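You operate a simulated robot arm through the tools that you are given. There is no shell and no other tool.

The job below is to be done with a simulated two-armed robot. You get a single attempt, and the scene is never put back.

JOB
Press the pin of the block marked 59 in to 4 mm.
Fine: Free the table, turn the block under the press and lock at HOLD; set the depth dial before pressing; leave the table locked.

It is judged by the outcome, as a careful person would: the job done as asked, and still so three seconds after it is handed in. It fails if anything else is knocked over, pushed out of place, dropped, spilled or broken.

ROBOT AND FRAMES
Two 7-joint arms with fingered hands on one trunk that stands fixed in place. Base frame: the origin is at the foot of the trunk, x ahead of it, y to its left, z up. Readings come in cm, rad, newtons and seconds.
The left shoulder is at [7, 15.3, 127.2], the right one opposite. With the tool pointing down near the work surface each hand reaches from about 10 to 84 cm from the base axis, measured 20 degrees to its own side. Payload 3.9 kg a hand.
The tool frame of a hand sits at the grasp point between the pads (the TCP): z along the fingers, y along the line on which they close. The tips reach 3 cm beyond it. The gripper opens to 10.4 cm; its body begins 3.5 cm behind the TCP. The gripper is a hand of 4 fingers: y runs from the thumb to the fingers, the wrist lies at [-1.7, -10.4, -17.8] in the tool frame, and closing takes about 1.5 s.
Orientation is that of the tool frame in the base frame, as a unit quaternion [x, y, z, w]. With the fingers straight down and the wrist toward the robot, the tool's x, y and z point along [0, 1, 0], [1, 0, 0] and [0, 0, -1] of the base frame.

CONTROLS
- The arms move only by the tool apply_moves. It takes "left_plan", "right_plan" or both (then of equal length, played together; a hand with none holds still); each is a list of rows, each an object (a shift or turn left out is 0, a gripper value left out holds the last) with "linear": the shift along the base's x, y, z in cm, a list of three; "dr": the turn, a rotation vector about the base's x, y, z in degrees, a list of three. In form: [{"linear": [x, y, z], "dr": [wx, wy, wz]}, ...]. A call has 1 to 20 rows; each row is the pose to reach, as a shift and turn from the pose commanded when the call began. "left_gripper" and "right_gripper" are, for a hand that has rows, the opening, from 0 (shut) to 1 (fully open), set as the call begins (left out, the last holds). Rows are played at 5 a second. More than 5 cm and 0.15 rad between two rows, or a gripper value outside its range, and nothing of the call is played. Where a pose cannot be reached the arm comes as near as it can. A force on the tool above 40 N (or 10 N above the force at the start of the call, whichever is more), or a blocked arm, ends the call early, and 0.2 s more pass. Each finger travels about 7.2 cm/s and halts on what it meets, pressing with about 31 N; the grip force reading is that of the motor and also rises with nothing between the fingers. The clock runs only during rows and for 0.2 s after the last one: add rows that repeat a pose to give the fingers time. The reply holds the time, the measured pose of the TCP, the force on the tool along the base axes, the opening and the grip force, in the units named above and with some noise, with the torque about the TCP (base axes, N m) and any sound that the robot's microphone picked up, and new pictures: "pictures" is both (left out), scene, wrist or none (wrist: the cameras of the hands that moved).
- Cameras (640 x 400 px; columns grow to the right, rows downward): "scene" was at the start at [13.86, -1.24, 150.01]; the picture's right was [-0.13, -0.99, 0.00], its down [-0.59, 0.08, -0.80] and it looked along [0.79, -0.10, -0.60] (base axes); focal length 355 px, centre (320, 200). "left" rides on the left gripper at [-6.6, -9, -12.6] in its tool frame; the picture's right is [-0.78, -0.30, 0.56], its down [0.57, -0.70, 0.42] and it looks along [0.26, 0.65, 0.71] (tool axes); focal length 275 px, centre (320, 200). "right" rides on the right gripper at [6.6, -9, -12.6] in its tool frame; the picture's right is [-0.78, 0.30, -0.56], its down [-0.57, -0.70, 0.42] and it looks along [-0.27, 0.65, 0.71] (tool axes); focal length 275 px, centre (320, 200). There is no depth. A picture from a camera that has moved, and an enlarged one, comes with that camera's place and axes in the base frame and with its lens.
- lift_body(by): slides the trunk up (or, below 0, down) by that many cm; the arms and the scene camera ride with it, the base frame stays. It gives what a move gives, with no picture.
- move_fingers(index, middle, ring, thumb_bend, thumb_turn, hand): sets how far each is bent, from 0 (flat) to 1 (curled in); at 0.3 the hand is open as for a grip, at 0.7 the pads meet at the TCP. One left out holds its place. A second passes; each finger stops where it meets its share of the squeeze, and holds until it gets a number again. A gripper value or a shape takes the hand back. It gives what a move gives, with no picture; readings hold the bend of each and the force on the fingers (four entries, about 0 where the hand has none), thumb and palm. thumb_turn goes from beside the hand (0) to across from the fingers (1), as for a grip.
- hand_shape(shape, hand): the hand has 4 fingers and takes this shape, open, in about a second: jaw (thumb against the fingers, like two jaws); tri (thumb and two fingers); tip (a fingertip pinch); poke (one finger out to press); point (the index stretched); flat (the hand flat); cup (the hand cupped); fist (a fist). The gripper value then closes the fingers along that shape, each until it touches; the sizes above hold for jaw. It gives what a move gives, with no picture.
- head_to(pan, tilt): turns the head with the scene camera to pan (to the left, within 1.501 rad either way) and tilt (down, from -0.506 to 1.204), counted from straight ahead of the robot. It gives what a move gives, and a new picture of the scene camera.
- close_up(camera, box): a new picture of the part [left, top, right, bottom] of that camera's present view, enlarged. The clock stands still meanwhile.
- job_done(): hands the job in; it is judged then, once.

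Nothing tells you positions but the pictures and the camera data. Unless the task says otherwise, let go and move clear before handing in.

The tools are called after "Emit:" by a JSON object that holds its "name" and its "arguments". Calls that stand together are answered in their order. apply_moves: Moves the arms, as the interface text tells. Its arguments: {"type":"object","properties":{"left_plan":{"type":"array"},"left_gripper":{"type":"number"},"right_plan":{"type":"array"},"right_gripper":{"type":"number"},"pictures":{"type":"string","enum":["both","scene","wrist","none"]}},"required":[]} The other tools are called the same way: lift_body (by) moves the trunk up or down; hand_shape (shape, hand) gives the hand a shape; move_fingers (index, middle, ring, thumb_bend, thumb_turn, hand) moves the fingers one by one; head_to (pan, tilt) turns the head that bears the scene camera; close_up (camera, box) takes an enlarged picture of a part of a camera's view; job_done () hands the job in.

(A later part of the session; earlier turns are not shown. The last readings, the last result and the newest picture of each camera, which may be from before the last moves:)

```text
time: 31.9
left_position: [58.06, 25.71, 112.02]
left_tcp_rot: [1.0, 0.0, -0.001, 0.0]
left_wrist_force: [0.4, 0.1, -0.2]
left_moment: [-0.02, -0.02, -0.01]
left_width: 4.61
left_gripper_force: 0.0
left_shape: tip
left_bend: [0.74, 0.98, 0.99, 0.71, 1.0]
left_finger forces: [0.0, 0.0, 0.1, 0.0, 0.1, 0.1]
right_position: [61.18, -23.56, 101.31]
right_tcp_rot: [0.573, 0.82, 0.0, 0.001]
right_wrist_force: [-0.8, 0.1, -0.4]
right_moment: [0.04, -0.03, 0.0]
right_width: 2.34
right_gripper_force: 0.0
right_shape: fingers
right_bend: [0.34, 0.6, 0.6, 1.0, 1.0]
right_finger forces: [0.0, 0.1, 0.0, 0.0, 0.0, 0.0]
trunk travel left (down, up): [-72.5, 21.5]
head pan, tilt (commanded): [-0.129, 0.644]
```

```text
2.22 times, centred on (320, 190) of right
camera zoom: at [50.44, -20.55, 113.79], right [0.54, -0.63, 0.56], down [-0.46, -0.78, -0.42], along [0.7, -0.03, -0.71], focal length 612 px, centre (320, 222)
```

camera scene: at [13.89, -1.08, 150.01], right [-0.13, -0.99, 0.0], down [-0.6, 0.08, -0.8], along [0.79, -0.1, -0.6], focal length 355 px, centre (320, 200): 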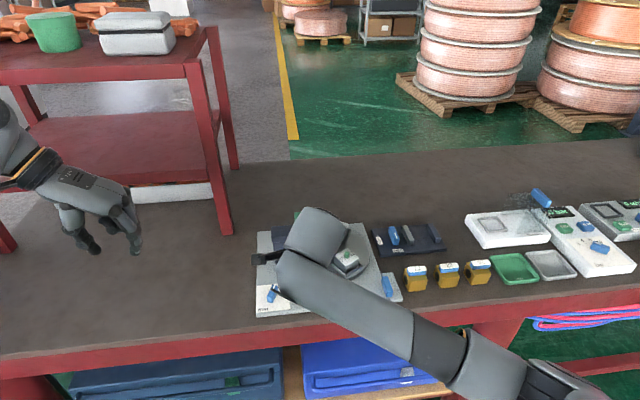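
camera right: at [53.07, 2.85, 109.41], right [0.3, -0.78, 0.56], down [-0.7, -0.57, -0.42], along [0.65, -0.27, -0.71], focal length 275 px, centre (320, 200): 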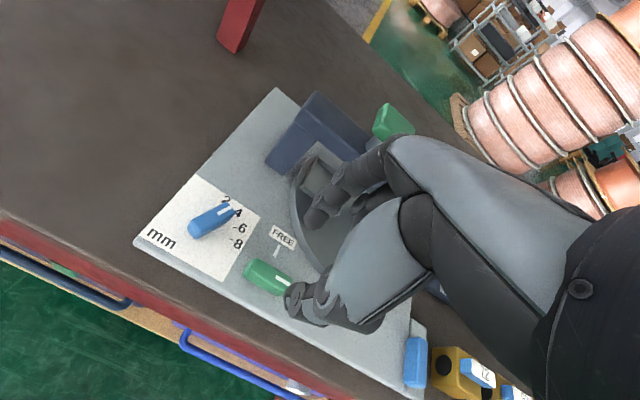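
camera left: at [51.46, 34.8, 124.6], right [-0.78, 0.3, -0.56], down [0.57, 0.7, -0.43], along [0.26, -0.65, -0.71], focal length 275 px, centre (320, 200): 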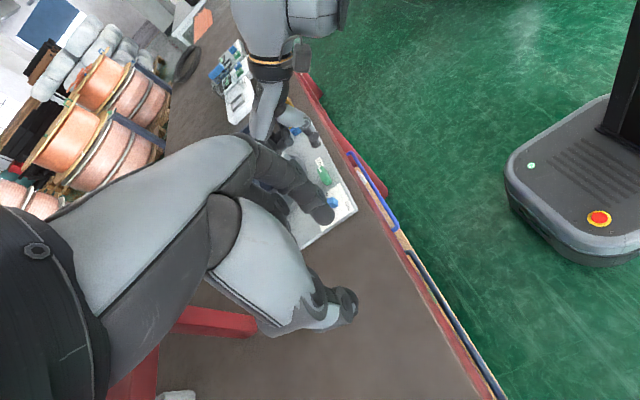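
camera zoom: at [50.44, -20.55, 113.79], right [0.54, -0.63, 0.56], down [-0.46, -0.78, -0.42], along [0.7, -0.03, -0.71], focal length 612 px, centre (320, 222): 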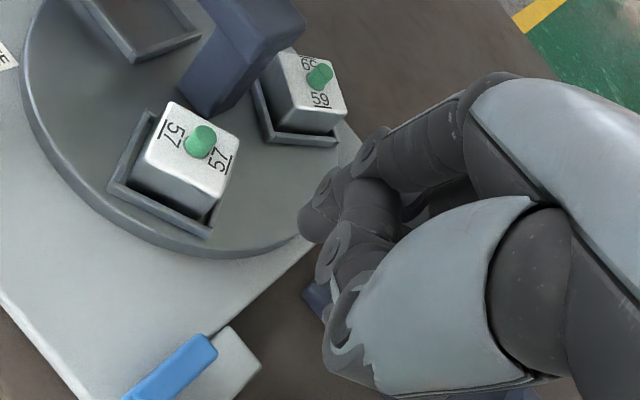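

The thumb and index got in each other's way, so the paddle is no good. The left hand suits this better, because with its wrist toward the robot its index finger leads when pushing right. I'll retract the right arm, and give the left hand a single-index poke turned to that yaw.

Emit:
{"name": "hand_shape", "arguments": {"hand": "left", "shape": "poke"}}

Emit:
{"name": "move_fingers", "arguments": {"hand": "left", "middle": 1.0, "index": 0.45}}

Emit:
{"name": "apply_moves", "arguments": {"left_plan": [{"dr": [0, 0, 8]}, {"dr": [0, 0, 16]}, {"dr": [0, 0, 24]}, {"dr": [0, 0, 32]}, {"dr": [0, 0, 40]}, {"dr": [0, 0, 48]}, {"dr": [0, 0, 56]}, {"dr": [0, 0, 64]}, {"dr": [0, 0, 72]}, {"dr": [0, 0, 80]}, {"dr": [0, 0, 88]}, {"dr": [0, 0, 96]}, {"dr": [0, 0, 100]}], "right_plan": [{"linear": [-0.5, -1, 2]}, {"linear": [-1, -2, 4]}, {"linear": [-2, -4, 6]}, {"linear": [-3, -6, 8]}, {"linear": [-5, -8, 10]}, {"linear": [-7, -10, 11]}, {"linear": [-9, -12, 12]}, {"linear": [-11, -14, 12]}, {"linear": [-12, -16, 12]}, {"linear": [-13, -18, 12]}, {"linear": [-14, -20, 12]}, {"linear": [-14, -22, 12]}, {"linear": [-14, -22, 12]}], "pictures": "both"}}

Emit:
{"name": "close_up", "arguments": {"camera": "left", "box": [160, 60, 480, 320]}}

```text
time: 32.8
left_position: [58.06, 25.73, 112.06]
left_tcp_rot: [1.0, 0.001, 0.0, 0.001]
left_wrist_force: [0.2, 0.5, 0.6]
left_moment: [0.02, 0.01, -0.01]
left_width: 0.0
left_gripper_force: 0.1
left_shape: poke
left_bend: [0.7, 0.7, 0.99, 1.0, 1.0]
left_finger forces: [0.0, 0.1, 0.0, 0.0, 0.0, 0.0]
right_position: [61.12, -23.77, 101.27]
right_tcp_rot: [0.573, 0.819, 0.0, 0.0]
right_wrist_force: [-0.7, 0.7, 0.2]
right_moment: [-0.01, 0.0, 0.04]
right_width: 2.34
right_gripper_force: 0.1
right_shape: fingers
right_bend: [0.34, 0.6, 0.6, 1.0, 1.0]
right_finger forces: [0.1, 0.0, 0.0, 0.0, 0.0, 0.0]
trunk travel left (down, up): [-72.5, 21.5]
head pan, tilt (commanded): [-0.129, 0.644]
```

```text
time: 33.8
left_position: [58.04, 25.69, 112.13]
left_tcp_rot: [1.0, 0.0, 0.0, 0.0]
left_wrist_force: [-0.8, -0.1, -0.2]
left_moment: [0.05, 0.03, 0.03]
left_width: 4.9
left_gripper_force: 0.1
left_shape: fingers
left_bend: [0.45, 1.0, 0.99, 1.0, 1.0]
left_finger forces: [0.0, 0.0, 0.1, 0.1, 0.0, 0.1]
right_position: [61.1, -23.71, 101.24]
right_tcp_rot: [0.574, 0.819, 0.0, 0.001]
right_wrist_force: [0.3, -0.3, -0.6]
right_moment: [0.01, 0.03, 0.03]
right_width: 2.3
right_gripper_force: 0.1
right_shape: fingers
right_bend: [0.34, 0.6, 0.6, 1.0, 1.0]
right_finger forces: [0.0, 0.0, 0.0, 0.0, 0.0, 0.0]
trunk travel left (down, up): [-72.5, 21.5]
head pan, tilt (commanded): [-0.129, 0.644]
```

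```text
time: 36.6
left_position: [58.14, 25.57, 112.15]
left_tcp_rot: [0.642, 0.767, 0.0, 0.001]
left_wrist_force: [-0.9, -0.6, 0.4]
left_moment: [0.0, -0.03, -0.01]
left_width: 4.89
left_gripper_force: 0.1
left_shape: fingers
left_bend: [0.45, 1.0, 0.99, 1.0, 1.0]
left_finger forces: [0.0, 0.0, 0.0, 0.0, 0.0, 0.0]
right_position: [47.29, -45.67, 113.4]
right_tcp_rot: [0.573, 0.819, 0.0, 0.0]
right_wrist_force: [-0.7, 0.7, -0.7]
right_moment: [-0.02, 0.0, 0.01]
right_width: 2.24
right_gripper_force: 0.0
right_shape: fingers
right_bend: [0.35, 0.6, 0.6, 0.99, 1.0]
right_finger forces: [0.0, 0.0, 0.0, 0.0, 0.0, 0.1]
trunk travel left (down, up): [-72.5, 21.5]
head pan, tilt (commanded): [-0.129, 0.644]
camera scene: at [13.86, -1.22, 150.01], right [-0.13, -0.99, 0.0], down [-0.59, 0.08, -0.8], along [0.79, -0.1, -0.6], focal length 355 px, centre (320, 200)
camera right: at [36.5, -42.6, 125.93], right [0.54, -0.63, 0.56], down [-0.46, -0.78, -0.42], along [0.7, -0.03, -0.71], focal length 275 px, centre (320, 200)
camera left: at [50.41, 17.59, 124.64], right [-0.16, -0.82, -0.56], down [-0.79, 0.44, -0.42], along [0.59, 0.37, -0.71], focal length 275 px, centre (320, 200)
```

scene: 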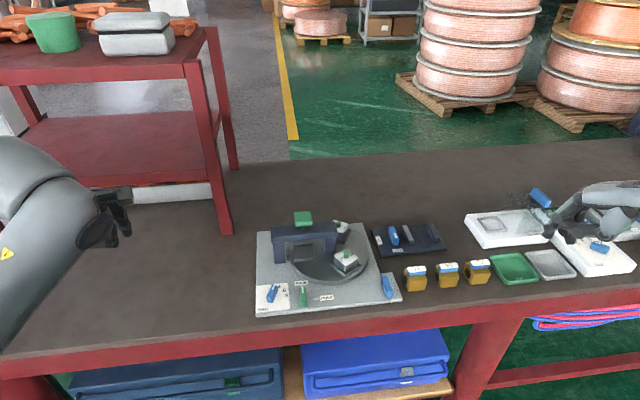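
right: 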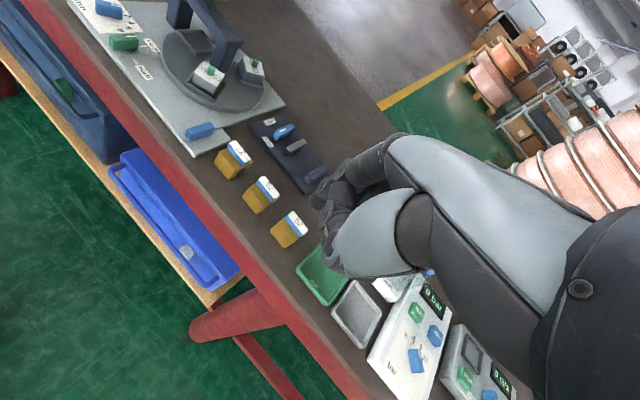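
left: 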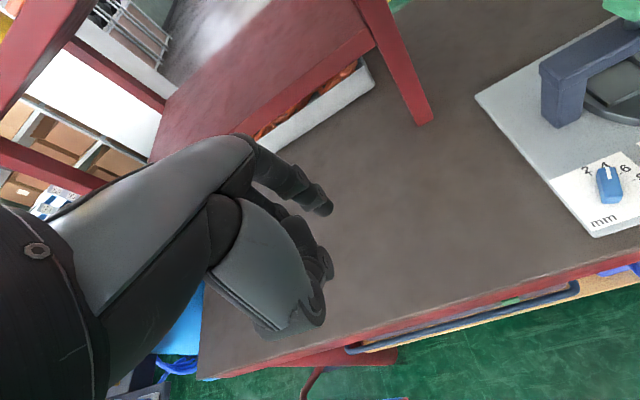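

```text
1.54 times, centred on (320, 190) of left
camera zoom: at [50.41, 17.59, 124.64], right [-0.16, -0.82, -0.56], down [-0.79, 0.44, -0.42], along [0.59, 0.37, -0.71], focal length 424 px, centre (320, 215)
```

zoom: 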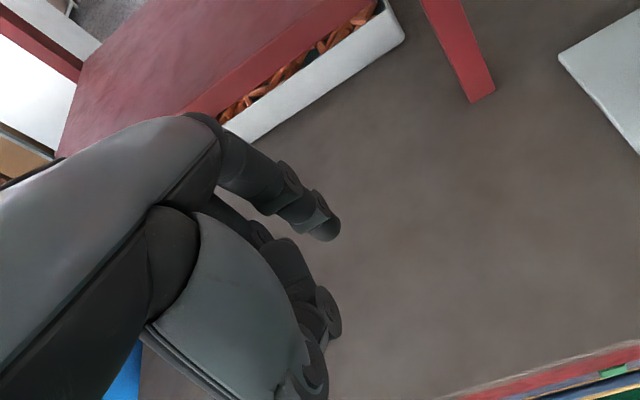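

In this view the dial clearly points at 4, and the left index is out alone with its tip near (-0.9, 3.9, 3.1) in the tool frame. I'll swing the left hand across to hover just front-left of block 57's tray.

Emit:
{"name": "apply_moves", "arguments": {"left_plan": [{"linear": [0.4, -3.6, -1]}, {"linear": [0.9, -7.2, -2]}, {"linear": [1.3, -10.8, -3]}, {"linear": [1.8, -14.4, -4]}, {"linear": [2.2, -18, -5.5]}, {"linear": [2.7, -21.6, -7]}, {"linear": [3.1, -25.2, -8]}, {"linear": [3.6, -28.8, -9]}, {"linear": [4.0, -32.4, -10]}, {"linear": [4.5, -36, -11]}, {"linear": [4.5, -36, -13]}, {"linear": [4.5, -36, -14]}], "pictures": "none"}}

Emit:
{"name": "close_up", "arguments": {"camera": "left", "box": [200, 60, 520, 300]}}

Emit:
{"name": "close_up", "arguments": {"camera": "scene", "box": [230, 190, 410, 320]}}

Emit:
{"name": "close_up", "arguments": {"camera": "right", "box": [60, 0, 300, 180]}}

```text
time: 39.2
left_position: [62.56, -10.22, 98.12]
left_tcp_rot: [0.643, 0.766, 0.0, 0.0]
left_wrist_force: [-1.2, -0.8, 0.1]
left_moment: [0.0, -0.02, 0.02]
left_width: 4.9
left_gripper_force: 0.0
left_shape: fingers
left_bend: [0.45, 1.0, 0.99, 1.0, 1.0]
left_finger forces: [0.0, 0.0, 0.0, 0.0, 0.0, 0.0]
right_position: [47.25, -45.71, 113.36]
right_tcp_rot: [0.573, 0.819, 0.0, -0.001]
right_wrist_force: [-0.5, -0.3, 0.1]
right_moment: [-0.05, -0.01, -0.01]
right_width: 2.21
right_gripper_force: 0.0
right_shape: fingers
right_bend: [0.35, 0.6, 0.6, 0.99, 1.0]
right_finger forces: [0.1, 0.0, 0.1, 0.0, 0.0, 0.0]
trunk travel left (down, up): [-72.5, 21.5]
head pan, tilt (commanded): [-0.129, 0.644]
```

```text
1.67 times, centred on (360, 180) of left
camera zoom: at [54.93, -18.41, 110.69], right [-0.16, -0.82, -0.56], down [-0.79, 0.44, -0.42], along [0.59, 0.37, -0.71], focal length 459 px, centre (253, 233)
```

zoom: 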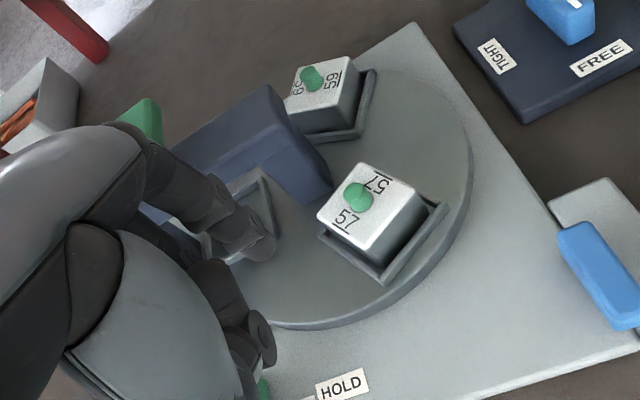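

```text
3.08 times, centred on (320, 255) of scene
camera zoom: at [13.85, -1.24, 150.01], right [-0.13, -0.99, 0.0], down [-0.59, 0.08, -0.8], along [0.79, -0.1, -0.6], focal length 1092 px, centre (320, 31)
```

zoom: 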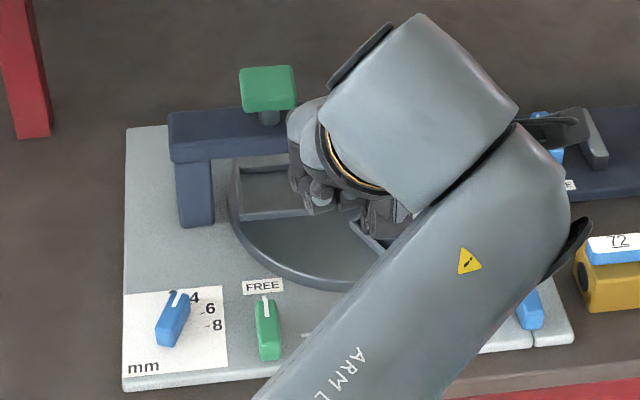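

```text
2.22 times, centred on (180, 90) of right
camera zoom: at [36.52, -42.59, 125.92], right [0.54, -0.63, 0.56], down [-0.46, -0.78, -0.42], along [0.7, -0.03, -0.71], focal length 612 px, centre (631, 444)
```

zoom: 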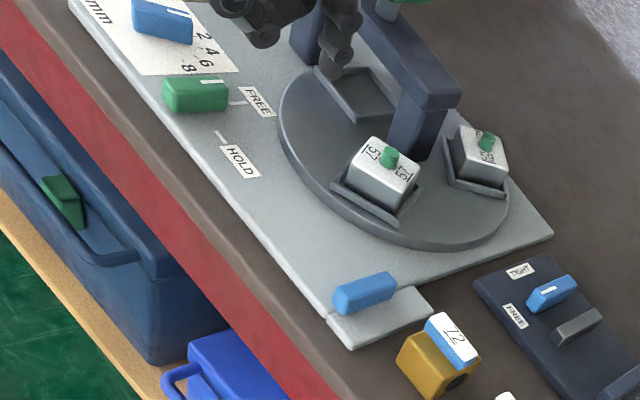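

The left wrist camera gives a good view of block 57 and its tray. I'll lower the fingertip to just above the disc and begin pushing the tray along its arc, slowly.

Emit:
{"name": "apply_moves", "arguments": {"left_plan": [{"linear": [0, 0, -2]}, {"linear": [0, 0, -4]}, {"linear": [0, 0, -6]}, {"linear": [0.5, -0.8, -6.1]}, {"linear": [1.0, -1.6, -6.1]}, {"linear": [1.15, -2.3, -6.1]}, {"linear": [1.26, -2.95, -6.1]}, {"linear": [1.26, -2.95, -6.1]}], "pictures": "none"}}

Emit:
{"name": "close_up", "arguments": {"camera": "left", "box": [240, 80, 480, 260]}}

Emit:
{"name": "close_up", "arguments": {"camera": "right", "box": [140, 0, 300, 120]}}

```text
time: 41.2
left_position: [66.44, -7.76, 91.08]
left_tcp_rot: [0.62, 0.784, 0.029, -0.012]
left_wrist_force: [0.3, 0.2, -0.4]
left_moment: [0.02, 0.0, 0.01]
left_width: 4.93
left_gripper_force: 0.0
left_shape: fingers
left_bend: [0.45, 1.0, 0.99, 1.0, 1.0]
left_finger forces: [0.0, 0.0, 0.0, 0.1, 0.1, 0.0]
right_position: [47.11, -45.68, 113.48]
right_tcp_rot: [0.574, 0.819, 0.0, 0.0]
right_wrist_force: [0.7, -1.0, 0.3]
right_moment: [-0.02, 0.0, 0.0]
right_width: 2.25
right_gripper_force: 0.0
right_shape: fingers
right_bend: [0.35, 0.6, 0.6, 0.99, 1.0]
right_finger forces: [0.1, 0.0, 0.0, 0.0, 0.0, 0.0]
trunk travel left (down, up): [-72.5, 21.5]
head pan, tilt (commanded): [-0.129, 0.644]
stopped in row 8 (left hand): the arm was blocked; the commanded pose is now the measured one
```

```text
2.22 times, centred on (360, 170) of left
camera zoom: at [59.04, -17.03, 103.02], right [-0.1, -0.79, -0.61], down [-0.81, 0.42, -0.41], along [0.58, 0.45, -0.68], focal length 612 px, centre (231, 267)
```

zoom: 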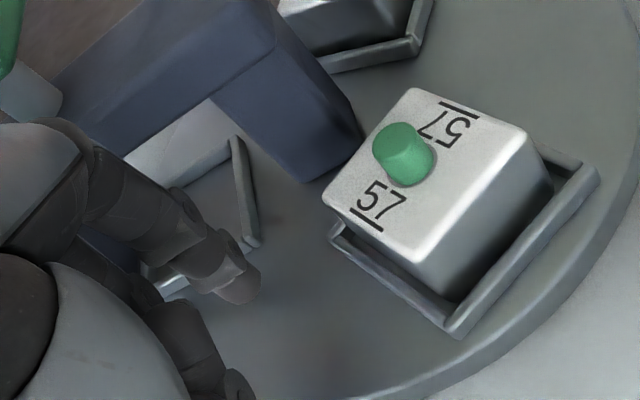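

```text
3.33 times, centred on (220, 60) of right
camera zoom: at [36.51, -42.6, 125.93], right [0.54, -0.63, 0.56], down [-0.46, -0.78, -0.42], along [0.7, -0.03, -0.71], focal length 918 px, centre (653, 667)
```

zoom: 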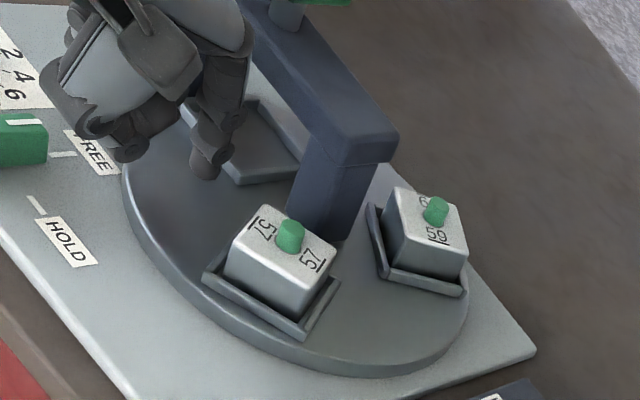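

The left arm can't reach that pose and stopped early. Nothing was touched and the table looks unmoved. I'll withdraw the left arm and use the right hand with its jaw closed as a solid paddle against block 57's tray.

Emit:
{"name": "apply_moves", "arguments": {"left_plan": [{"linear": [-1, 0, 1.5]}, {"linear": [-2.5, 0.5, 4]}, {"linear": [-4, 2, 7]}, {"linear": [-5, 4, 10]}, {"linear": [-6, 7.5, 13]}, {"linear": [-7, 11, 15]}, {"linear": [-7.5, 14.5, 17]}, {"linear": [-8, 18, 19]}, {"linear": [-8.4, 22, 20]}, {"linear": [-8.4, 26, 21]}, {"linear": [-8.4, 30, 21]}], "pictures": "none"}}

Emit:
{"name": "hand_shape", "arguments": {"hand": "right", "shape": "jaw"}}

Emit:
{"name": "apply_moves", "arguments": {"right_plan": [{"linear": [1.5, 3, -0.5], "dr": [0, 0, 1]}, {"linear": [3, 6, -1], "dr": [0, 0, 2]}, {"linear": [4.5, 9, -1.5], "dr": [0, 0, 3]}, {"linear": [6, 12, -2], "dr": [0, 0, 4]}, {"linear": [7.5, 15, -3], "dr": [0, 0, 5]}, {"linear": [9, 18, -4], "dr": [0, 0, 6]}, {"linear": [10.5, 21, -5], "dr": [0, 0, 7]}, {"linear": [12, 24, -6], "dr": [0, 0, 8]}, {"linear": [13.5, 27, -8], "dr": [0, 0, 9]}, {"linear": [15, 30, -10], "dr": [0, 0, 10]}, {"linear": [16.5, 33, -12], "dr": [0, 0, 10]}, {"linear": [18, 36.2, -13.4], "dr": [0, 0, 10]}, {"linear": [18, 36.2, -13.4], "dr": [0, 0, 10]}], "right_gripper": 0.0, "pictures": "both"}}

Emit:
{"name": "close_up", "arguments": {"camera": "right", "box": [200, 80, 480, 290]}}

Emit:
{"name": "close_up", "arguments": {"camera": "scene", "box": [240, 190, 410, 310]}}

```text
time: 43.6
left_position: [57.92, 21.91, 112.28]
left_tcp_rot: [0.622, 0.783, 0.026, -0.01]
left_wrist_force: [-0.7, 0.3, 0.1]
left_moment: [-0.02, 0.0, -0.07]
left_width: 4.88
left_gripper_force: 0.0
left_shape: fingers
left_bend: [0.45, 1.0, 0.99, 1.0, 1.0]
left_finger forces: [0.0, 0.0, 0.1, 0.0, 0.1, 0.0]
right_position: [47.31, -45.67, 113.54]
right_tcp_rot: [0.573, 0.819, -0.001, 0.0]
right_wrist_force: [0.0, 0.0, 0.1]
right_moment: [0.01, 0.0, 0.02]
right_width: 2.2
right_gripper_force: 0.2
right_shape: fingers
right_bend: [0.36, 0.6, 0.6, 0.99, 1.0]
right_finger forces: [0.0, 0.0, 0.0, 0.1, 0.1, 0.0]
trunk travel left (down, up): [-72.5, 21.5]
head pan, tilt (commanded): [-0.129, 0.644]
```

```text
time: 44.5
left_position: [57.82, 21.72, 112.09]
left_tcp_rot: [0.623, 0.782, 0.028, -0.011]
left_wrist_force: [-1.9, -0.2, 0.6]
left_moment: [0.04, -0.01, 0.0]
left_width: 4.88
left_gripper_force: 0.1
left_shape: fingers
left_bend: [0.45, 1.0, 0.99, 1.0, 1.0]
left_finger forces: [0.0, 0.1, 0.1, 0.0, 0.1, 0.0]
right_position: [47.3, -45.72, 113.48]
right_tcp_rot: [0.574, 0.819, -0.001, 0.0]
right_wrist_force: [-0.7, -0.1, 0.1]
right_moment: [0.01, 0.03, 0.01]
right_width: 10.36
right_gripper_force: 0.0
right_shape: jaw
right_bend: [0.3, 0.3, 0.3, 0.3, 0.97]
right_finger forces: [0.1, 0.0, 0.1, 0.0, 0.0, 0.1]
trunk travel left (down, up): [-72.5, 21.5]
head pan, tilt (commanded): [-0.129, 0.644]
```

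```text
time: 47.3
left_position: [57.71, 21.72, 112.09]
left_tcp_rot: [0.622, 0.782, 0.028, -0.011]
left_wrist_force: [-0.8, 0.3, 0.1]
left_moment: [0.02, -0.02, -0.02]
left_width: 4.9
left_gripper_force: 0.1
left_shape: fingers
left_bend: [0.45, 1.0, 0.99, 1.0, 1.0]
left_finger forces: [0.0, 0.0, 0.0, 0.1, 0.0, 0.0]
right_position: [65.2, -9.49, 100.2]
right_tcp_rot: [0.5, 0.866, 0.0, 0.0]
right_wrist_force: [0.0, 0.0, -0.2]
right_moment: [0.01, 0.02, -0.01]
right_width: 0.01
right_gripper_force: 31.5
right_shape: jaw
right_bend: [0.7, 0.7, 0.7, 0.49, 1.0]
right_finger forces: [0.0, 0.0, 0.0, 0.0, 0.1, 0.0]
trunk travel left (down, up): [-72.5, 21.5]
head pan, tilt (commanded): [-0.129, 0.644]
camera scene: at [13.8, -1.31, 150.02], right [-0.13, -0.99, 0.0], down [-0.59, 0.08, -0.8], along [0.79, -0.1, -0.6], focal length 355 px, centre (320, 200)
camera right: at [54.19, -8.3, 112.63], right [0.64, -0.52, 0.56], down [-0.32, -0.85, -0.43], along [0.69, 0.09, -0.71], focal length 275 px, centre (320, 200)
```

scene: 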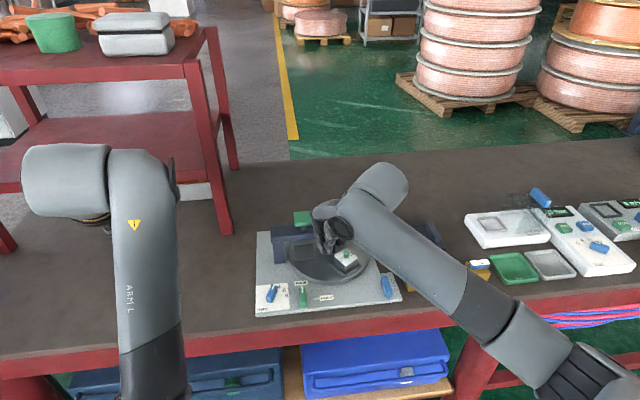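
right: 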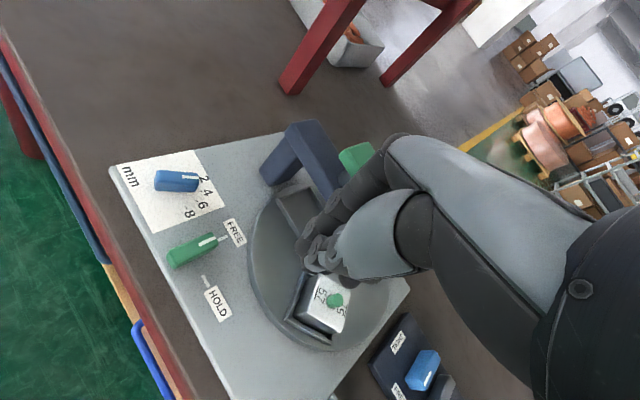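

```text
1.90 times, centred on (340, 185) of right
camera zoom: at [54.19, -8.3, 112.63], right [0.64, -0.52, 0.56], down [-0.32, -0.85, -0.43], along [0.69, 0.09, -0.71], focal length 524 px, centre (282, 229)
```

zoom: 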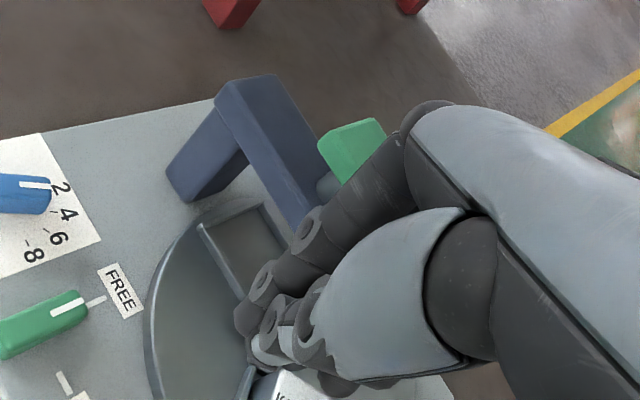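

```text
3.33 times, centred on (325, 250) of scene
camera zoom: at [13.8, -1.31, 150.02], right [-0.13, -0.99, 0.0], down [-0.59, 0.08, -0.8], along [0.79, -0.1, -0.6], focal length 1184 px, centre (303, 33)
```

zoom: 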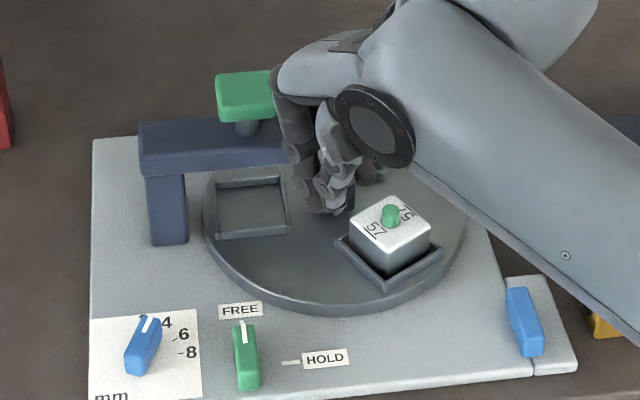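

The closed jaw hovers front-left of block 57's tray. I'll back it off slightly, lower it most of the way, and check the gap to the tray before touching it.

Emit:
{"name": "apply_moves", "arguments": {"right_plan": [{"linear": [-0.4, 0.6, -2]}, {"linear": [-0.4, 0.6, -4]}, {"linear": [-0.4, 0.6, -6]}, {"linear": [-0.4, 0.6, -6]}], "pictures": "none"}}

Emit:
{"name": "close_up", "arguments": {"camera": "right", "box": [240, 140, 440, 300]}}

Emit:
{"name": "close_up", "arguments": {"camera": "scene", "box": [290, 220, 390, 300]}}

Emit:
{"name": "close_up", "arguments": {"camera": "left", "box": [400, 0, 640, 200]}}

```text
time: 48.3
left_position: [57.83, 21.92, 112.11]
left_tcp_rot: [0.623, 0.782, 0.027, -0.012]
left_wrist_force: [1.0, -0.3, 0.3]
left_moment: [0.0, 0.04, 0.0]
left_width: 4.9
left_gripper_force: 0.1
left_shape: fingers
left_bend: [0.45, 1.0, 0.99, 1.0, 1.0]
left_finger forces: [0.0, 0.0, 0.1, 0.1, 0.0, 0.1]
right_position: [64.95, -8.87, 93.95]
right_tcp_rot: [0.5, 0.866, 0.0, 0.0]
right_wrist_force: [0.8, 0.2, -0.8]
right_moment: [-0.02, 0.01, 0.0]
right_width: 0.0
right_gripper_force: 31.2
right_shape: jaw
right_bend: [0.7, 0.7, 0.7, 0.49, 1.0]
right_finger forces: [0.0, 0.0, 0.0, 0.1, 0.1, 0.0]
trunk travel left (down, up): [-72.5, 21.5]
head pan, tilt (commanded): [-0.129, 0.644]
```

```text
2.50 times, centred on (340, 220) of right
camera zoom: at [53.78, -7.72, 106.51], right [0.64, -0.52, 0.56], down [-0.32, -0.85, -0.42], along [0.69, 0.09, -0.71], focal length 688 px, centre (270, 150)
```

zoom: 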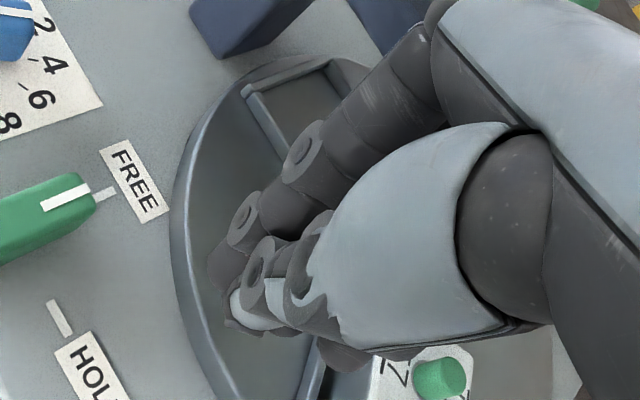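

```text
5.00 times, centred on (340, 260) of scene
camera zoom: at [13.85, -1.21, 150.01], right [-0.13, -0.99, 0.0], down [-0.59, 0.08, -0.8], along [0.79, -0.1, -0.6], focal length 1775 px, centre (220, -100)
```

zoom: 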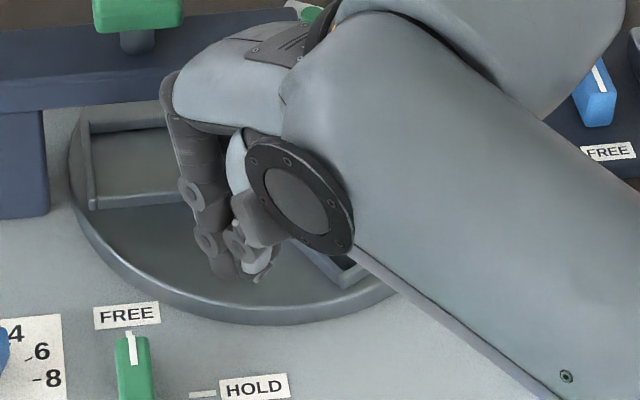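

```text
2.00 times, centred on (520, 100) of left
camera zoom: at [50.38, 12.67, 124.11], right [-0.1, -0.79, -0.6], down [-0.81, 0.42, -0.41], along [0.58, 0.44, -0.68], focal length 551 px, centre (-80, 400)
```

zoom: 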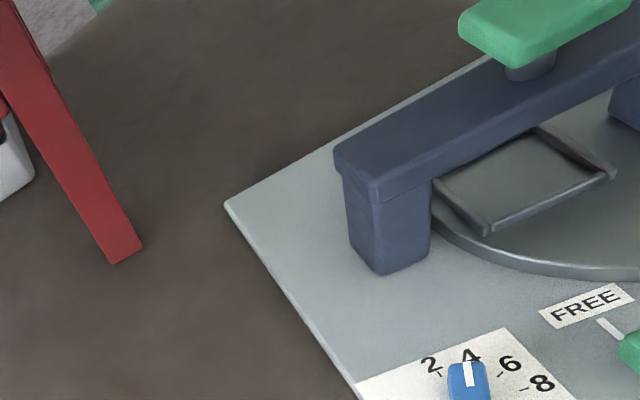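

The ring finger's tip shows just beside the tray edge with a gap. I'll lower the paddle to just above the disc and push slowly along the arc, watching the forces.

Emit:
{"name": "apply_moves", "arguments": {"right_plan": [{"linear": [0, 0, -1]}, {"linear": [0, 0, -1.9]}, {"linear": [0.25, -0.43, -1.9]}, {"linear": [0.5, -0.87, -1.9]}, {"linear": [0.75, -1.3, -1.9]}, {"linear": [0.9, -1.75, -1.9]}, {"linear": [0.9, -1.75, -1.9]}], "pictures": "none"}}

Emit:
{"name": "close_up", "arguments": {"camera": "right", "box": [240, 140, 480, 320]}}

Emit:
{"name": "close_up", "arguments": {"camera": "scene", "box": [290, 210, 390, 300]}}

Emit:
{"name": "close_up", "arguments": {"camera": "left", "box": [400, 0, 640, 200]}}

```text
time: 49.9
left_position: [57.98, 21.78, 112.19]
left_tcp_rot: [0.622, 0.782, 0.028, -0.011]
left_wrist_force: [0.5, -0.1, 0.2]
left_moment: [-0.02, -0.04, 0.02]
left_width: 4.91
left_gripper_force: 0.1
left_shape: fingers
left_bend: [0.45, 1.0, 0.99, 1.0, 1.0]
left_finger forces: [0.0, 0.0, 0.1, 0.1, 0.1, 0.1]
right_position: [65.68, -10.63, 92.01]
right_tcp_rot: [0.5, 0.866, 0.0, 0.0]
right_wrist_force: [-0.7, 0.4, 0.4]
right_moment: [0.01, 0.01, 0.02]
right_width: 0.02
right_gripper_force: 30.6
right_shape: jaw
right_bend: [0.7, 0.7, 0.7, 0.49, 1.0]
right_finger forces: [0.1, 0.0, 0.4, 0.0, 0.0, 0.0]
trunk travel left (down, up): [-72.5, 21.5]
head pan, tilt (commanded): [-0.129, 0.644]
```

```text
2.22 times, centred on (360, 230) of right
camera zoom: at [54.63, -9.44, 104.6], right [0.64, -0.52, 0.56], down [-0.32, -0.85, -0.42], along [0.69, 0.09, -0.71], focal length 612 px, centre (231, 133)
```

zoom: 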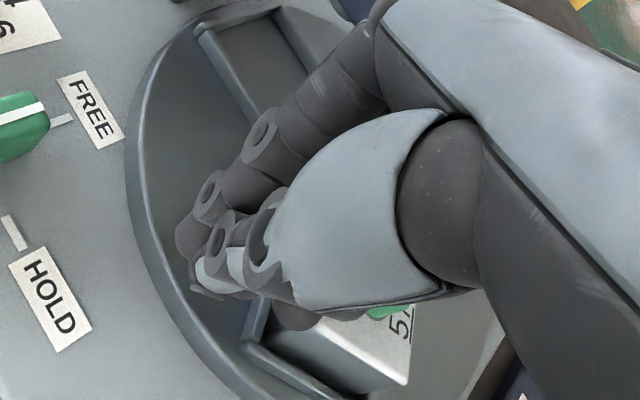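

```text
4.44 times, centred on (340, 255) of scene
camera zoom: at [13.85, -1.21, 150.01], right [-0.13, -0.99, 0.0], down [-0.59, 0.08, -0.8], along [0.79, -0.1, -0.6], focal length 1578 px, centre (231, -44)
```

zoom: 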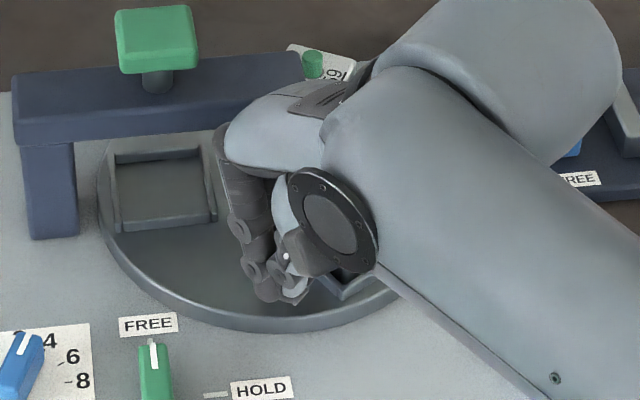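

```text
2.00 times, centred on (520, 100) of left
camera zoom: at [50.39, 12.67, 124.1], right [-0.1, -0.79, -0.6], down [-0.81, 0.42, -0.41], along [0.58, 0.44, -0.68], focal length 551 px, centre (-80, 400)
```

zoom: 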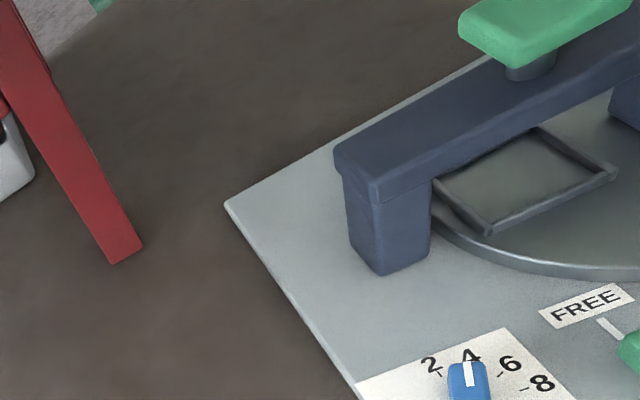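

The ring finger has just touched the tray (0.4 N). I'll sweep the hand rigidly about the table centre by 30°, at 3° per row.

Emit:
{"name": "apply_moves", "arguments": {"right_plan": [{"linear": [-0.03, -0.48, 0], "dr": [0, 0, 3]}, {"linear": [-0.04, -0.96, 0], "dr": [0, 0, 6]}, {"linear": [-0.02, -1.44, 0], "dr": [0, 0, 9]}, {"linear": [0.03, -1.92, 0], "dr": [0, 0, 12]}, {"linear": [0.09, -2.4, 0], "dr": [0, 0, 15]}, {"linear": [0.19, -2.87, 0], "dr": [0, 0, 18]}, {"linear": [0.31, -3.33, 0], "dr": [0, 0, 21]}, {"linear": [0.45, -3.79, 0], "dr": [0, 0, 24]}, {"linear": [0.62, -4.25, 0], "dr": [0, 0, 27]}, {"linear": [0.81, -4.69, 0], "dr": [0, 0, 30]}, {"linear": [0.81, -4.69, 0], "dr": [0, 0, 30]}], "pictures": "none"}}

Emit:
{"name": "close_up", "arguments": {"camera": "right", "box": [200, 100, 520, 320]}}

Emit:
{"name": "close_up", "arguments": {"camera": "scene", "box": [250, 200, 400, 310]}}

Emit:
{"name": "close_up", "arguments": {"camera": "left", "box": [400, 0, 640, 200]}}

```text
time: 52.3
left_position: [57.89, 21.83, 112.13]
left_tcp_rot: [0.622, 0.783, 0.029, -0.012]
left_wrist_force: [-0.2, 0.0, 0.6]
left_moment: [-0.01, -0.01, 0.02]
left_width: 4.93
left_gripper_force: 0.1
left_shape: fingers
left_bend: [0.45, 1.0, 0.99, 1.0, 1.0]
left_finger forces: [0.0, 0.1, 0.1, 0.0, 0.0, 0.0]
right_position: [66.53, -15.33, 92.28]
right_tcp_rot: [0.259, 0.966, 0.001, 0.0]
right_wrist_force: [0.0, -0.2, 0.3]
right_moment: [-0.01, 0.05, -0.01]
right_width: 0.02
right_gripper_force: 31.0
right_shape: jaw
right_bend: [0.7, 0.7, 0.7, 0.49, 1.0]
right_finger forces: [0.0, 0.0, 0.0, 0.0, 0.0, 0.0]
trunk travel left (down, up): [-72.5, 21.5]
head pan, tilt (commanded): [-0.129, 0.644]
```

```text
1.82 times, centred on (360, 210) of right
camera zoom: at [56.34, -19.86, 104.68], right [0.82, -0.13, 0.56], down [0.15, -0.89, -0.42], along [0.55, 0.43, -0.71], focal length 500 px, centre (247, 182)
```

zoom: 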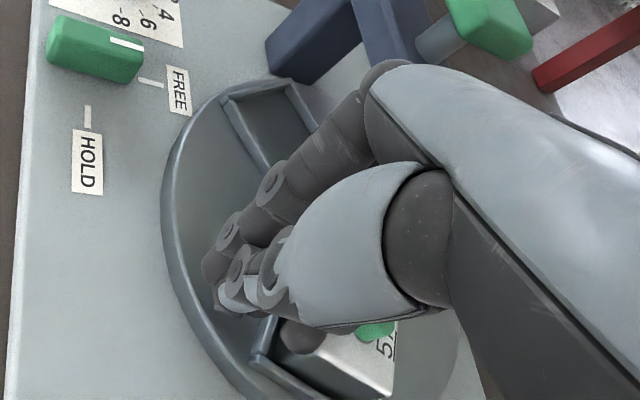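

```text
3.64 times, centred on (325, 255) of scene
camera zoom: at [13.84, -1.23, 150.01], right [-0.13, -0.99, 0.0], down [-0.59, 0.08, -0.8], along [0.79, -0.1, -0.6], focal length 1291 px, centre (302, 0)
```

zoom: 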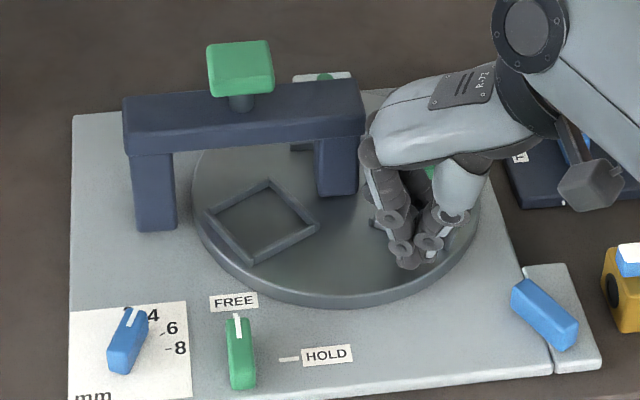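

```text
2.00 times, centred on (520, 100) of left
camera zoom: at [50.38, 12.66, 124.11], right [-0.1, -0.79, -0.6], down [-0.81, 0.42, -0.41], along [0.58, 0.44, -0.68], focal length 551 px, centre (-80, 400)
```

zoom: 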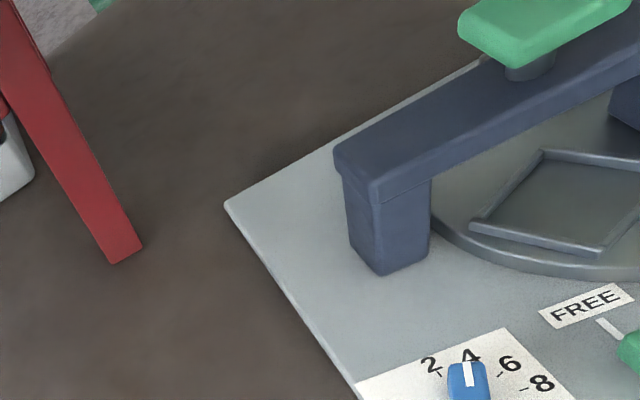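

The table is turning well: the empty tray has swung out front-left and block 59 is moving behind the bridge. The blue bar at the front-right corner looks rotated, so I'll look at it closely.

Emit:
{"name": "close_up", "arguments": {"camera": "scene", "box": [350, 250, 420, 320]}}

Emit:
{"name": "close_up", "arguments": {"camera": "right", "box": [180, 220, 480, 400]}}

```text
5.71 times, centred on (385, 285) of scene
camera zoom: at [13.84, -1.23, 150.01], right [-0.13, -0.99, 0.0], down [-0.59, 0.08, -0.8], along [0.79, -0.1, -0.6], focal length 2029 px, centre (-51, -286)
```

zoom: 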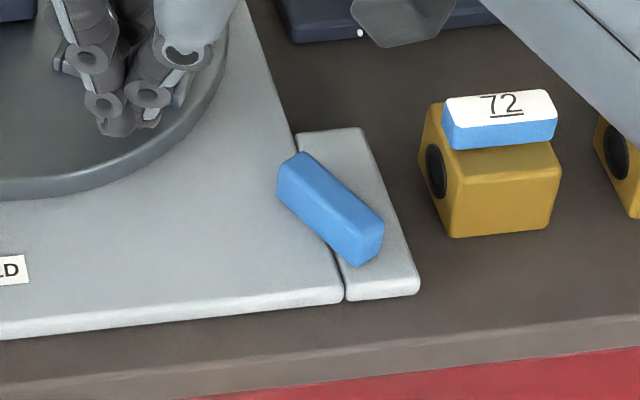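

```text
2.13 times, centred on (330, 310) of right
camera zoom: at [56.34, -19.86, 104.68], right [0.82, -0.13, 0.56], down [0.15, -0.89, -0.42], along [0.55, 0.43, -0.71], focal length 587 px, centre (299, -35)
```

zoom: 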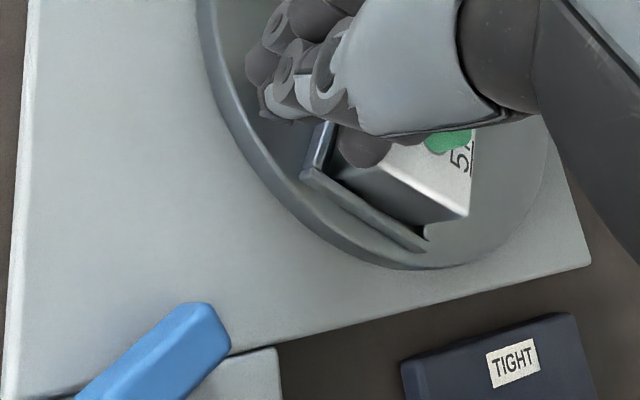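

The blue bar turned about its own centre, so it's a knob geared to the table and moving with it is normal. I'll continue the sweep another 30°.

Emit:
{"name": "apply_moves", "arguments": {"right_plan": [{"linear": [0.21, -0.43, -0.15], "dr": [0, 0, 3]}, {"linear": [0.45, -0.85, -0.25], "dr": [0, 0, 6]}, {"linear": [0.7, -1.26, -0.25], "dr": [0, 0, 9]}, {"linear": [0.98, -1.65, -0.25], "dr": [0, 0, 12]}, {"linear": [1.28, -2.03, -0.25], "dr": [0, 0, 15]}, {"linear": [1.6, -2.39, -0.25], "dr": [0, 0, 18]}, {"linear": [1.93, -2.73, -0.25], "dr": [0, 0, 21]}, {"linear": [2.29, -3.06, -0.25], "dr": [0, 0, 24]}, {"linear": [2.66, -3.37, -0.25], "dr": [0, 0, 27]}, {"linear": [3.04, -3.66, -0.25], "dr": [0, 0, 30]}, {"linear": [3.04, -3.66, -0.25], "dr": [0, 0, 30]}], "pictures": "none"}}

Emit:
{"name": "close_up", "arguments": {"camera": "right", "box": [180, 100, 500, 320]}}

Emit:
{"name": "close_up", "arguments": {"camera": "scene", "box": [250, 200, 420, 320]}}

Emit:
{"name": "close_up", "arguments": {"camera": "left", "box": [400, 0, 640, 200]}}

```text
time: 54.7
left_position: [57.86, 21.87, 112.15]
left_tcp_rot: [0.622, 0.782, 0.026, -0.012]
left_wrist_force: [-0.9, -0.4, -0.1]
left_moment: [0.0, -0.02, 0.01]
left_width: 4.92
left_gripper_force: 0.0
left_shape: fingers
left_bend: [0.45, 1.0, 0.99, 1.0, 1.0]
left_finger forces: [0.0, 0.0, 0.0, 0.1, 0.0, 0.0]
right_position: [68.61, -19.72, 92.98]
right_tcp_rot: [0.0, 1.0, 0.0, 0.001]
right_wrist_force: [0.0, -0.3, -0.1]
right_moment: [0.0, 0.01, -0.01]
right_width: 0.0
right_gripper_force: 31.1
right_shape: jaw
right_bend: [0.7, 0.7, 0.7, 0.49, 1.0]
right_finger forces: [0.0, 0.0, 0.0, 0.0, 0.0, 0.0]
right hand out of reach, approached as far as the arm can: row 9, 10, 11
trunk travel left (down, up): [-72.5, 21.5]
head pan, tilt (commanded): [-0.129, 0.644]
```

```text
1.82 times, centred on (340, 210) of right
camera zoom: at [61.94, -28.67, 105.41], right [0.78, 0.3, 0.56], down [0.57, -0.7, -0.42], along [0.26, 0.65, -0.71], focal length 500 px, centre (284, 182)
```

zoom: 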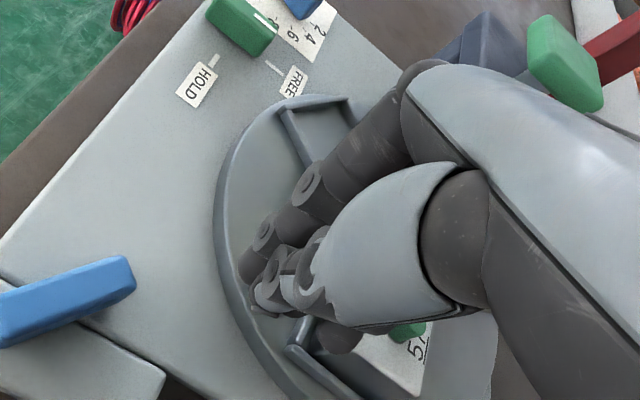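

```text
3.33 times, centred on (335, 260) of scene
camera zoom: at [13.87, -1.25, 150.01], right [-0.13, -0.99, 0.0], down [-0.59, 0.08, -0.8], along [0.79, -0.1, -0.6], focal length 1184 px, centre (270, 0)
```

zoom: 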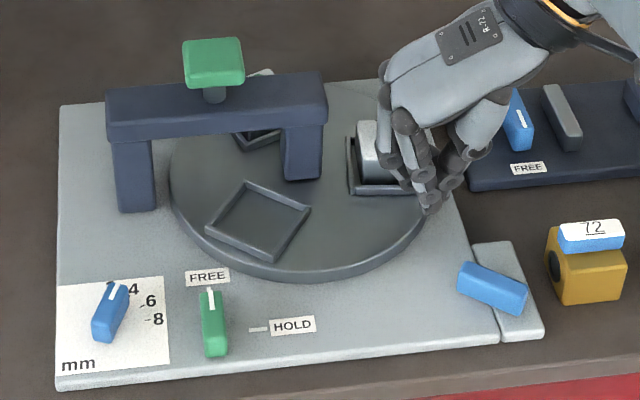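

```text
2.00 times, centred on (520, 100) of left
camera zoom: at [50.4, 12.64, 124.1], right [-0.1, -0.79, -0.61], down [-0.81, 0.42, -0.41], along [0.58, 0.44, -0.68], focal length 551 px, centre (-80, 400)
```

zoom: 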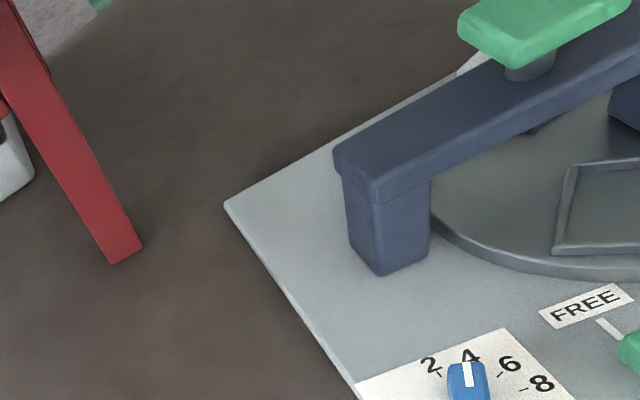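

The table has turned about 52° and the arm ran out of reach there. The empty tray is now in front of the bridge, so I'll lift the right hand, go back to single-index poke, and drag the table the rest of the way from inside that tray.

Emit:
{"name": "apply_moves", "arguments": {"right_plan": [{"linear": [0, -0.5, 2]}, {"linear": [-0.5, -1, 5]}, {"linear": [-1, -2, 8]}, {"linear": [-2, -2, 10]}, {"linear": [-3, -2, 11]}, {"linear": [-3, -2, 11], "dr": [0, 0, -8]}, {"linear": [-3, -2, 11], "dr": [0, 0, -16]}, {"linear": [-3, -2, 11], "dr": [0, 0, -24]}, {"linear": [-3, -2, 11], "dr": [0, 0, -32]}, {"linear": [-3, -2, 11], "dr": [0, 0, -40]}, {"linear": [-3, -2, 11], "dr": [0, 0, -48]}, {"linear": [-3, -2, 11], "dr": [0, 0, -56]}, {"linear": [-3, -2, 11], "dr": [0, 0, -64]}, {"linear": [-3, -2, 11], "dr": [0, 0, -70]}], "pictures": "none"}}

Emit:
{"name": "hand_shape", "arguments": {"hand": "right", "shape": "poke"}}

Emit:
{"name": "move_fingers", "arguments": {"hand": "right", "middle": 1.0, "index": 0.45}}

Emit:
{"name": "close_up", "arguments": {"camera": "scene", "box": [250, 200, 420, 320]}}

Emit:
{"name": "close_up", "arguments": {"camera": "right", "box": [0, 0, 640, 400]}}

```text
time: 57.7
left_position: [57.91, 21.81, 112.13]
left_tcp_rot: [0.622, 0.782, 0.027, -0.012]
left_wrist_force: [0.0, -0.1, 0.1]
left_moment: [0.0, -0.01, 0.0]
left_width: 4.93
left_gripper_force: 0.2
left_shape: fingers
left_bend: [0.45, 1.0, 0.99, 1.0, 1.0]
left_finger forces: [0.0, 0.0, 0.1, 0.0, 0.0, 0.0]
right_position: [69.33, -19.88, 97.96]
right_tcp_rot: [-0.006, 1.0, -0.001, 0.013]
right_wrist_force: [1.4, 0.0, -0.1]
right_moment: [0.01, 0.03, -0.02]
right_width: 0.01
right_gripper_force: 30.2
right_shape: jaw
right_bend: [0.7, 0.7, 0.7, 0.49, 1.0]
right_finger forces: [0.0, 0.1, 0.0, 0.0, 0.1, 0.0]
right hand out of reach, approached as far as the arm can: row 2, 3, 4, 5, 6, 7, 8, 9, 10, 11, 12, 13, 14
trunk travel left (down, up): [-72.5, 21.5]
head pan, tilt (commanded): [-0.129, 0.644]
```

```text
time: 58.6
left_position: [57.8, 21.93, 112.24]
left_tcp_rot: [0.622, 0.783, 0.027, -0.012]
left_wrist_force: [-0.3, 0.3, 0.3]
left_moment: [-0.02, 0.03, 0.04]
left_width: 4.9
left_gripper_force: 0.1
left_shape: fingers
left_bend: [0.45, 1.0, 0.99, 1.0, 1.0]
left_finger forces: [0.0, 0.0, 0.0, 0.1, 0.0, 0.0]
right_position: [69.49, -19.86, 97.98]
right_tcp_rot: [-0.005, 1.0, 0.0, 0.013]
right_wrist_force: [0.1, 0.2, -0.3]
right_moment: [0.03, 0.01, -0.01]
right_width: 0.01
right_gripper_force: 0.0
right_shape: poke
right_bend: [0.7, 0.7, 0.99, 1.0, 1.0]
right_finger forces: [0.0, 0.0, 0.1, 0.0, 0.0, 0.0]
trunk travel left (down, up): [-72.5, 21.5]
head pan, tilt (commanded): [-0.129, 0.644]
```

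```text
time: 59.6
left_position: [57.81, 21.8, 112.25]
left_tcp_rot: [0.622, 0.782, 0.028, -0.012]
left_wrist_force: [0.0, 0.2, -0.5]
left_moment: [-0.02, -0.02, -0.04]
left_width: 4.92
left_gripper_force: 0.1
left_shape: fingers
left_bend: [0.45, 1.0, 0.99, 1.0, 1.0]
left_finger forces: [0.0, 0.0, 0.1, 0.0, 0.0, 0.0]
right_position: [69.17, -19.84, 97.9]
right_tcp_rot: [-0.005, 1.0, -0.001, 0.013]
right_wrist_force: [0.2, 0.3, -1.0]
right_moment: [-0.03, 0.02, 0.01]
right_width: 4.9
right_gripper_force: 0.1
right_shape: fingers
right_bend: [0.45, 1.0, 0.99, 1.0, 1.0]
right_finger forces: [0.1, 0.1, 0.1, 0.0, 0.0, 0.1]
trunk travel left (down, up): [-72.5, 21.5]
head pan, tilt (commanded): [-0.129, 0.644]
```

```text
3.33 times, centred on (335, 260) of scene
camera zoom: at [13.86, -1.23, 150.01], right [-0.13, -0.99, 0.0], down [-0.59, 0.08, -0.8], along [0.79, -0.1, -0.6], focal length 1184 px, centre (270, 0)
```

zoom: 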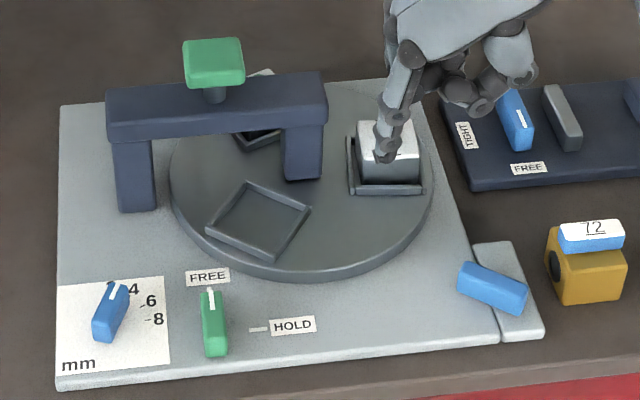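

```text
1.00 times, centred on (320, 200) of right (not enlarged: the box is as wide or as high as the picture)
camera zoom: at [62.46, -28.92, 110.24], right [0.76, 0.3, 0.58], down [0.59, -0.7, -0.41], along [0.28, 0.65, -0.71], focal length 275 px, centre (320, 200)
```

zoom: 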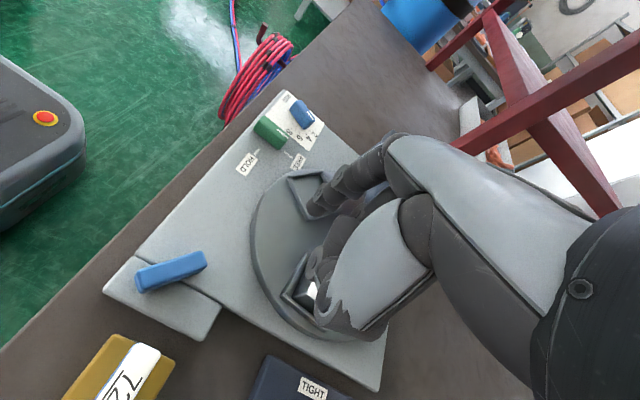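

The right arm is caught near a joint limit at that yaw and didn't rotate back. I'll check what pose it considers commanded before backing out along the path it came in on.

Emit:
{"name": "apply_moves", "arguments": {"right_plan": [{"linear": [0, 0, 0]}], "pictures": "none"}}

```text
time: 60.0
left_position: [57.9, 21.76, 112.21]
left_tcp_rot: [0.622, 0.783, 0.027, -0.012]
left_wrist_force: [-0.8, 0.2, 0.3]
left_moment: [-0.02, 0.0, -0.02]
left_width: 4.91
left_gripper_force: 0.1
left_shape: fingers
left_bend: [0.45, 1.0, 0.99, 1.0, 1.0]
left_finger forces: [0.0, 0.1, 0.1, 0.1, 0.0, 0.0]
right_position: [69.33, -19.76, 97.92]
right_tcp_rot: [-0.005, 1.0, 0.001, 0.013]
right_wrist_force: [-0.1, 0.4, -0.5]
right_moment: [-0.02, 0.04, -0.04]
right_width: 4.89
right_gripper_force: 0.1
right_shape: fingers
right_bend: [0.45, 1.0, 0.99, 1.0, 1.0]
right_finger forces: [0.0, 0.1, 0.0, 0.2, 0.1, 0.0]
trunk travel left (down, up): [-72.5, 21.5]
head pan, tilt (commanded): [-0.129, 0.644]
```

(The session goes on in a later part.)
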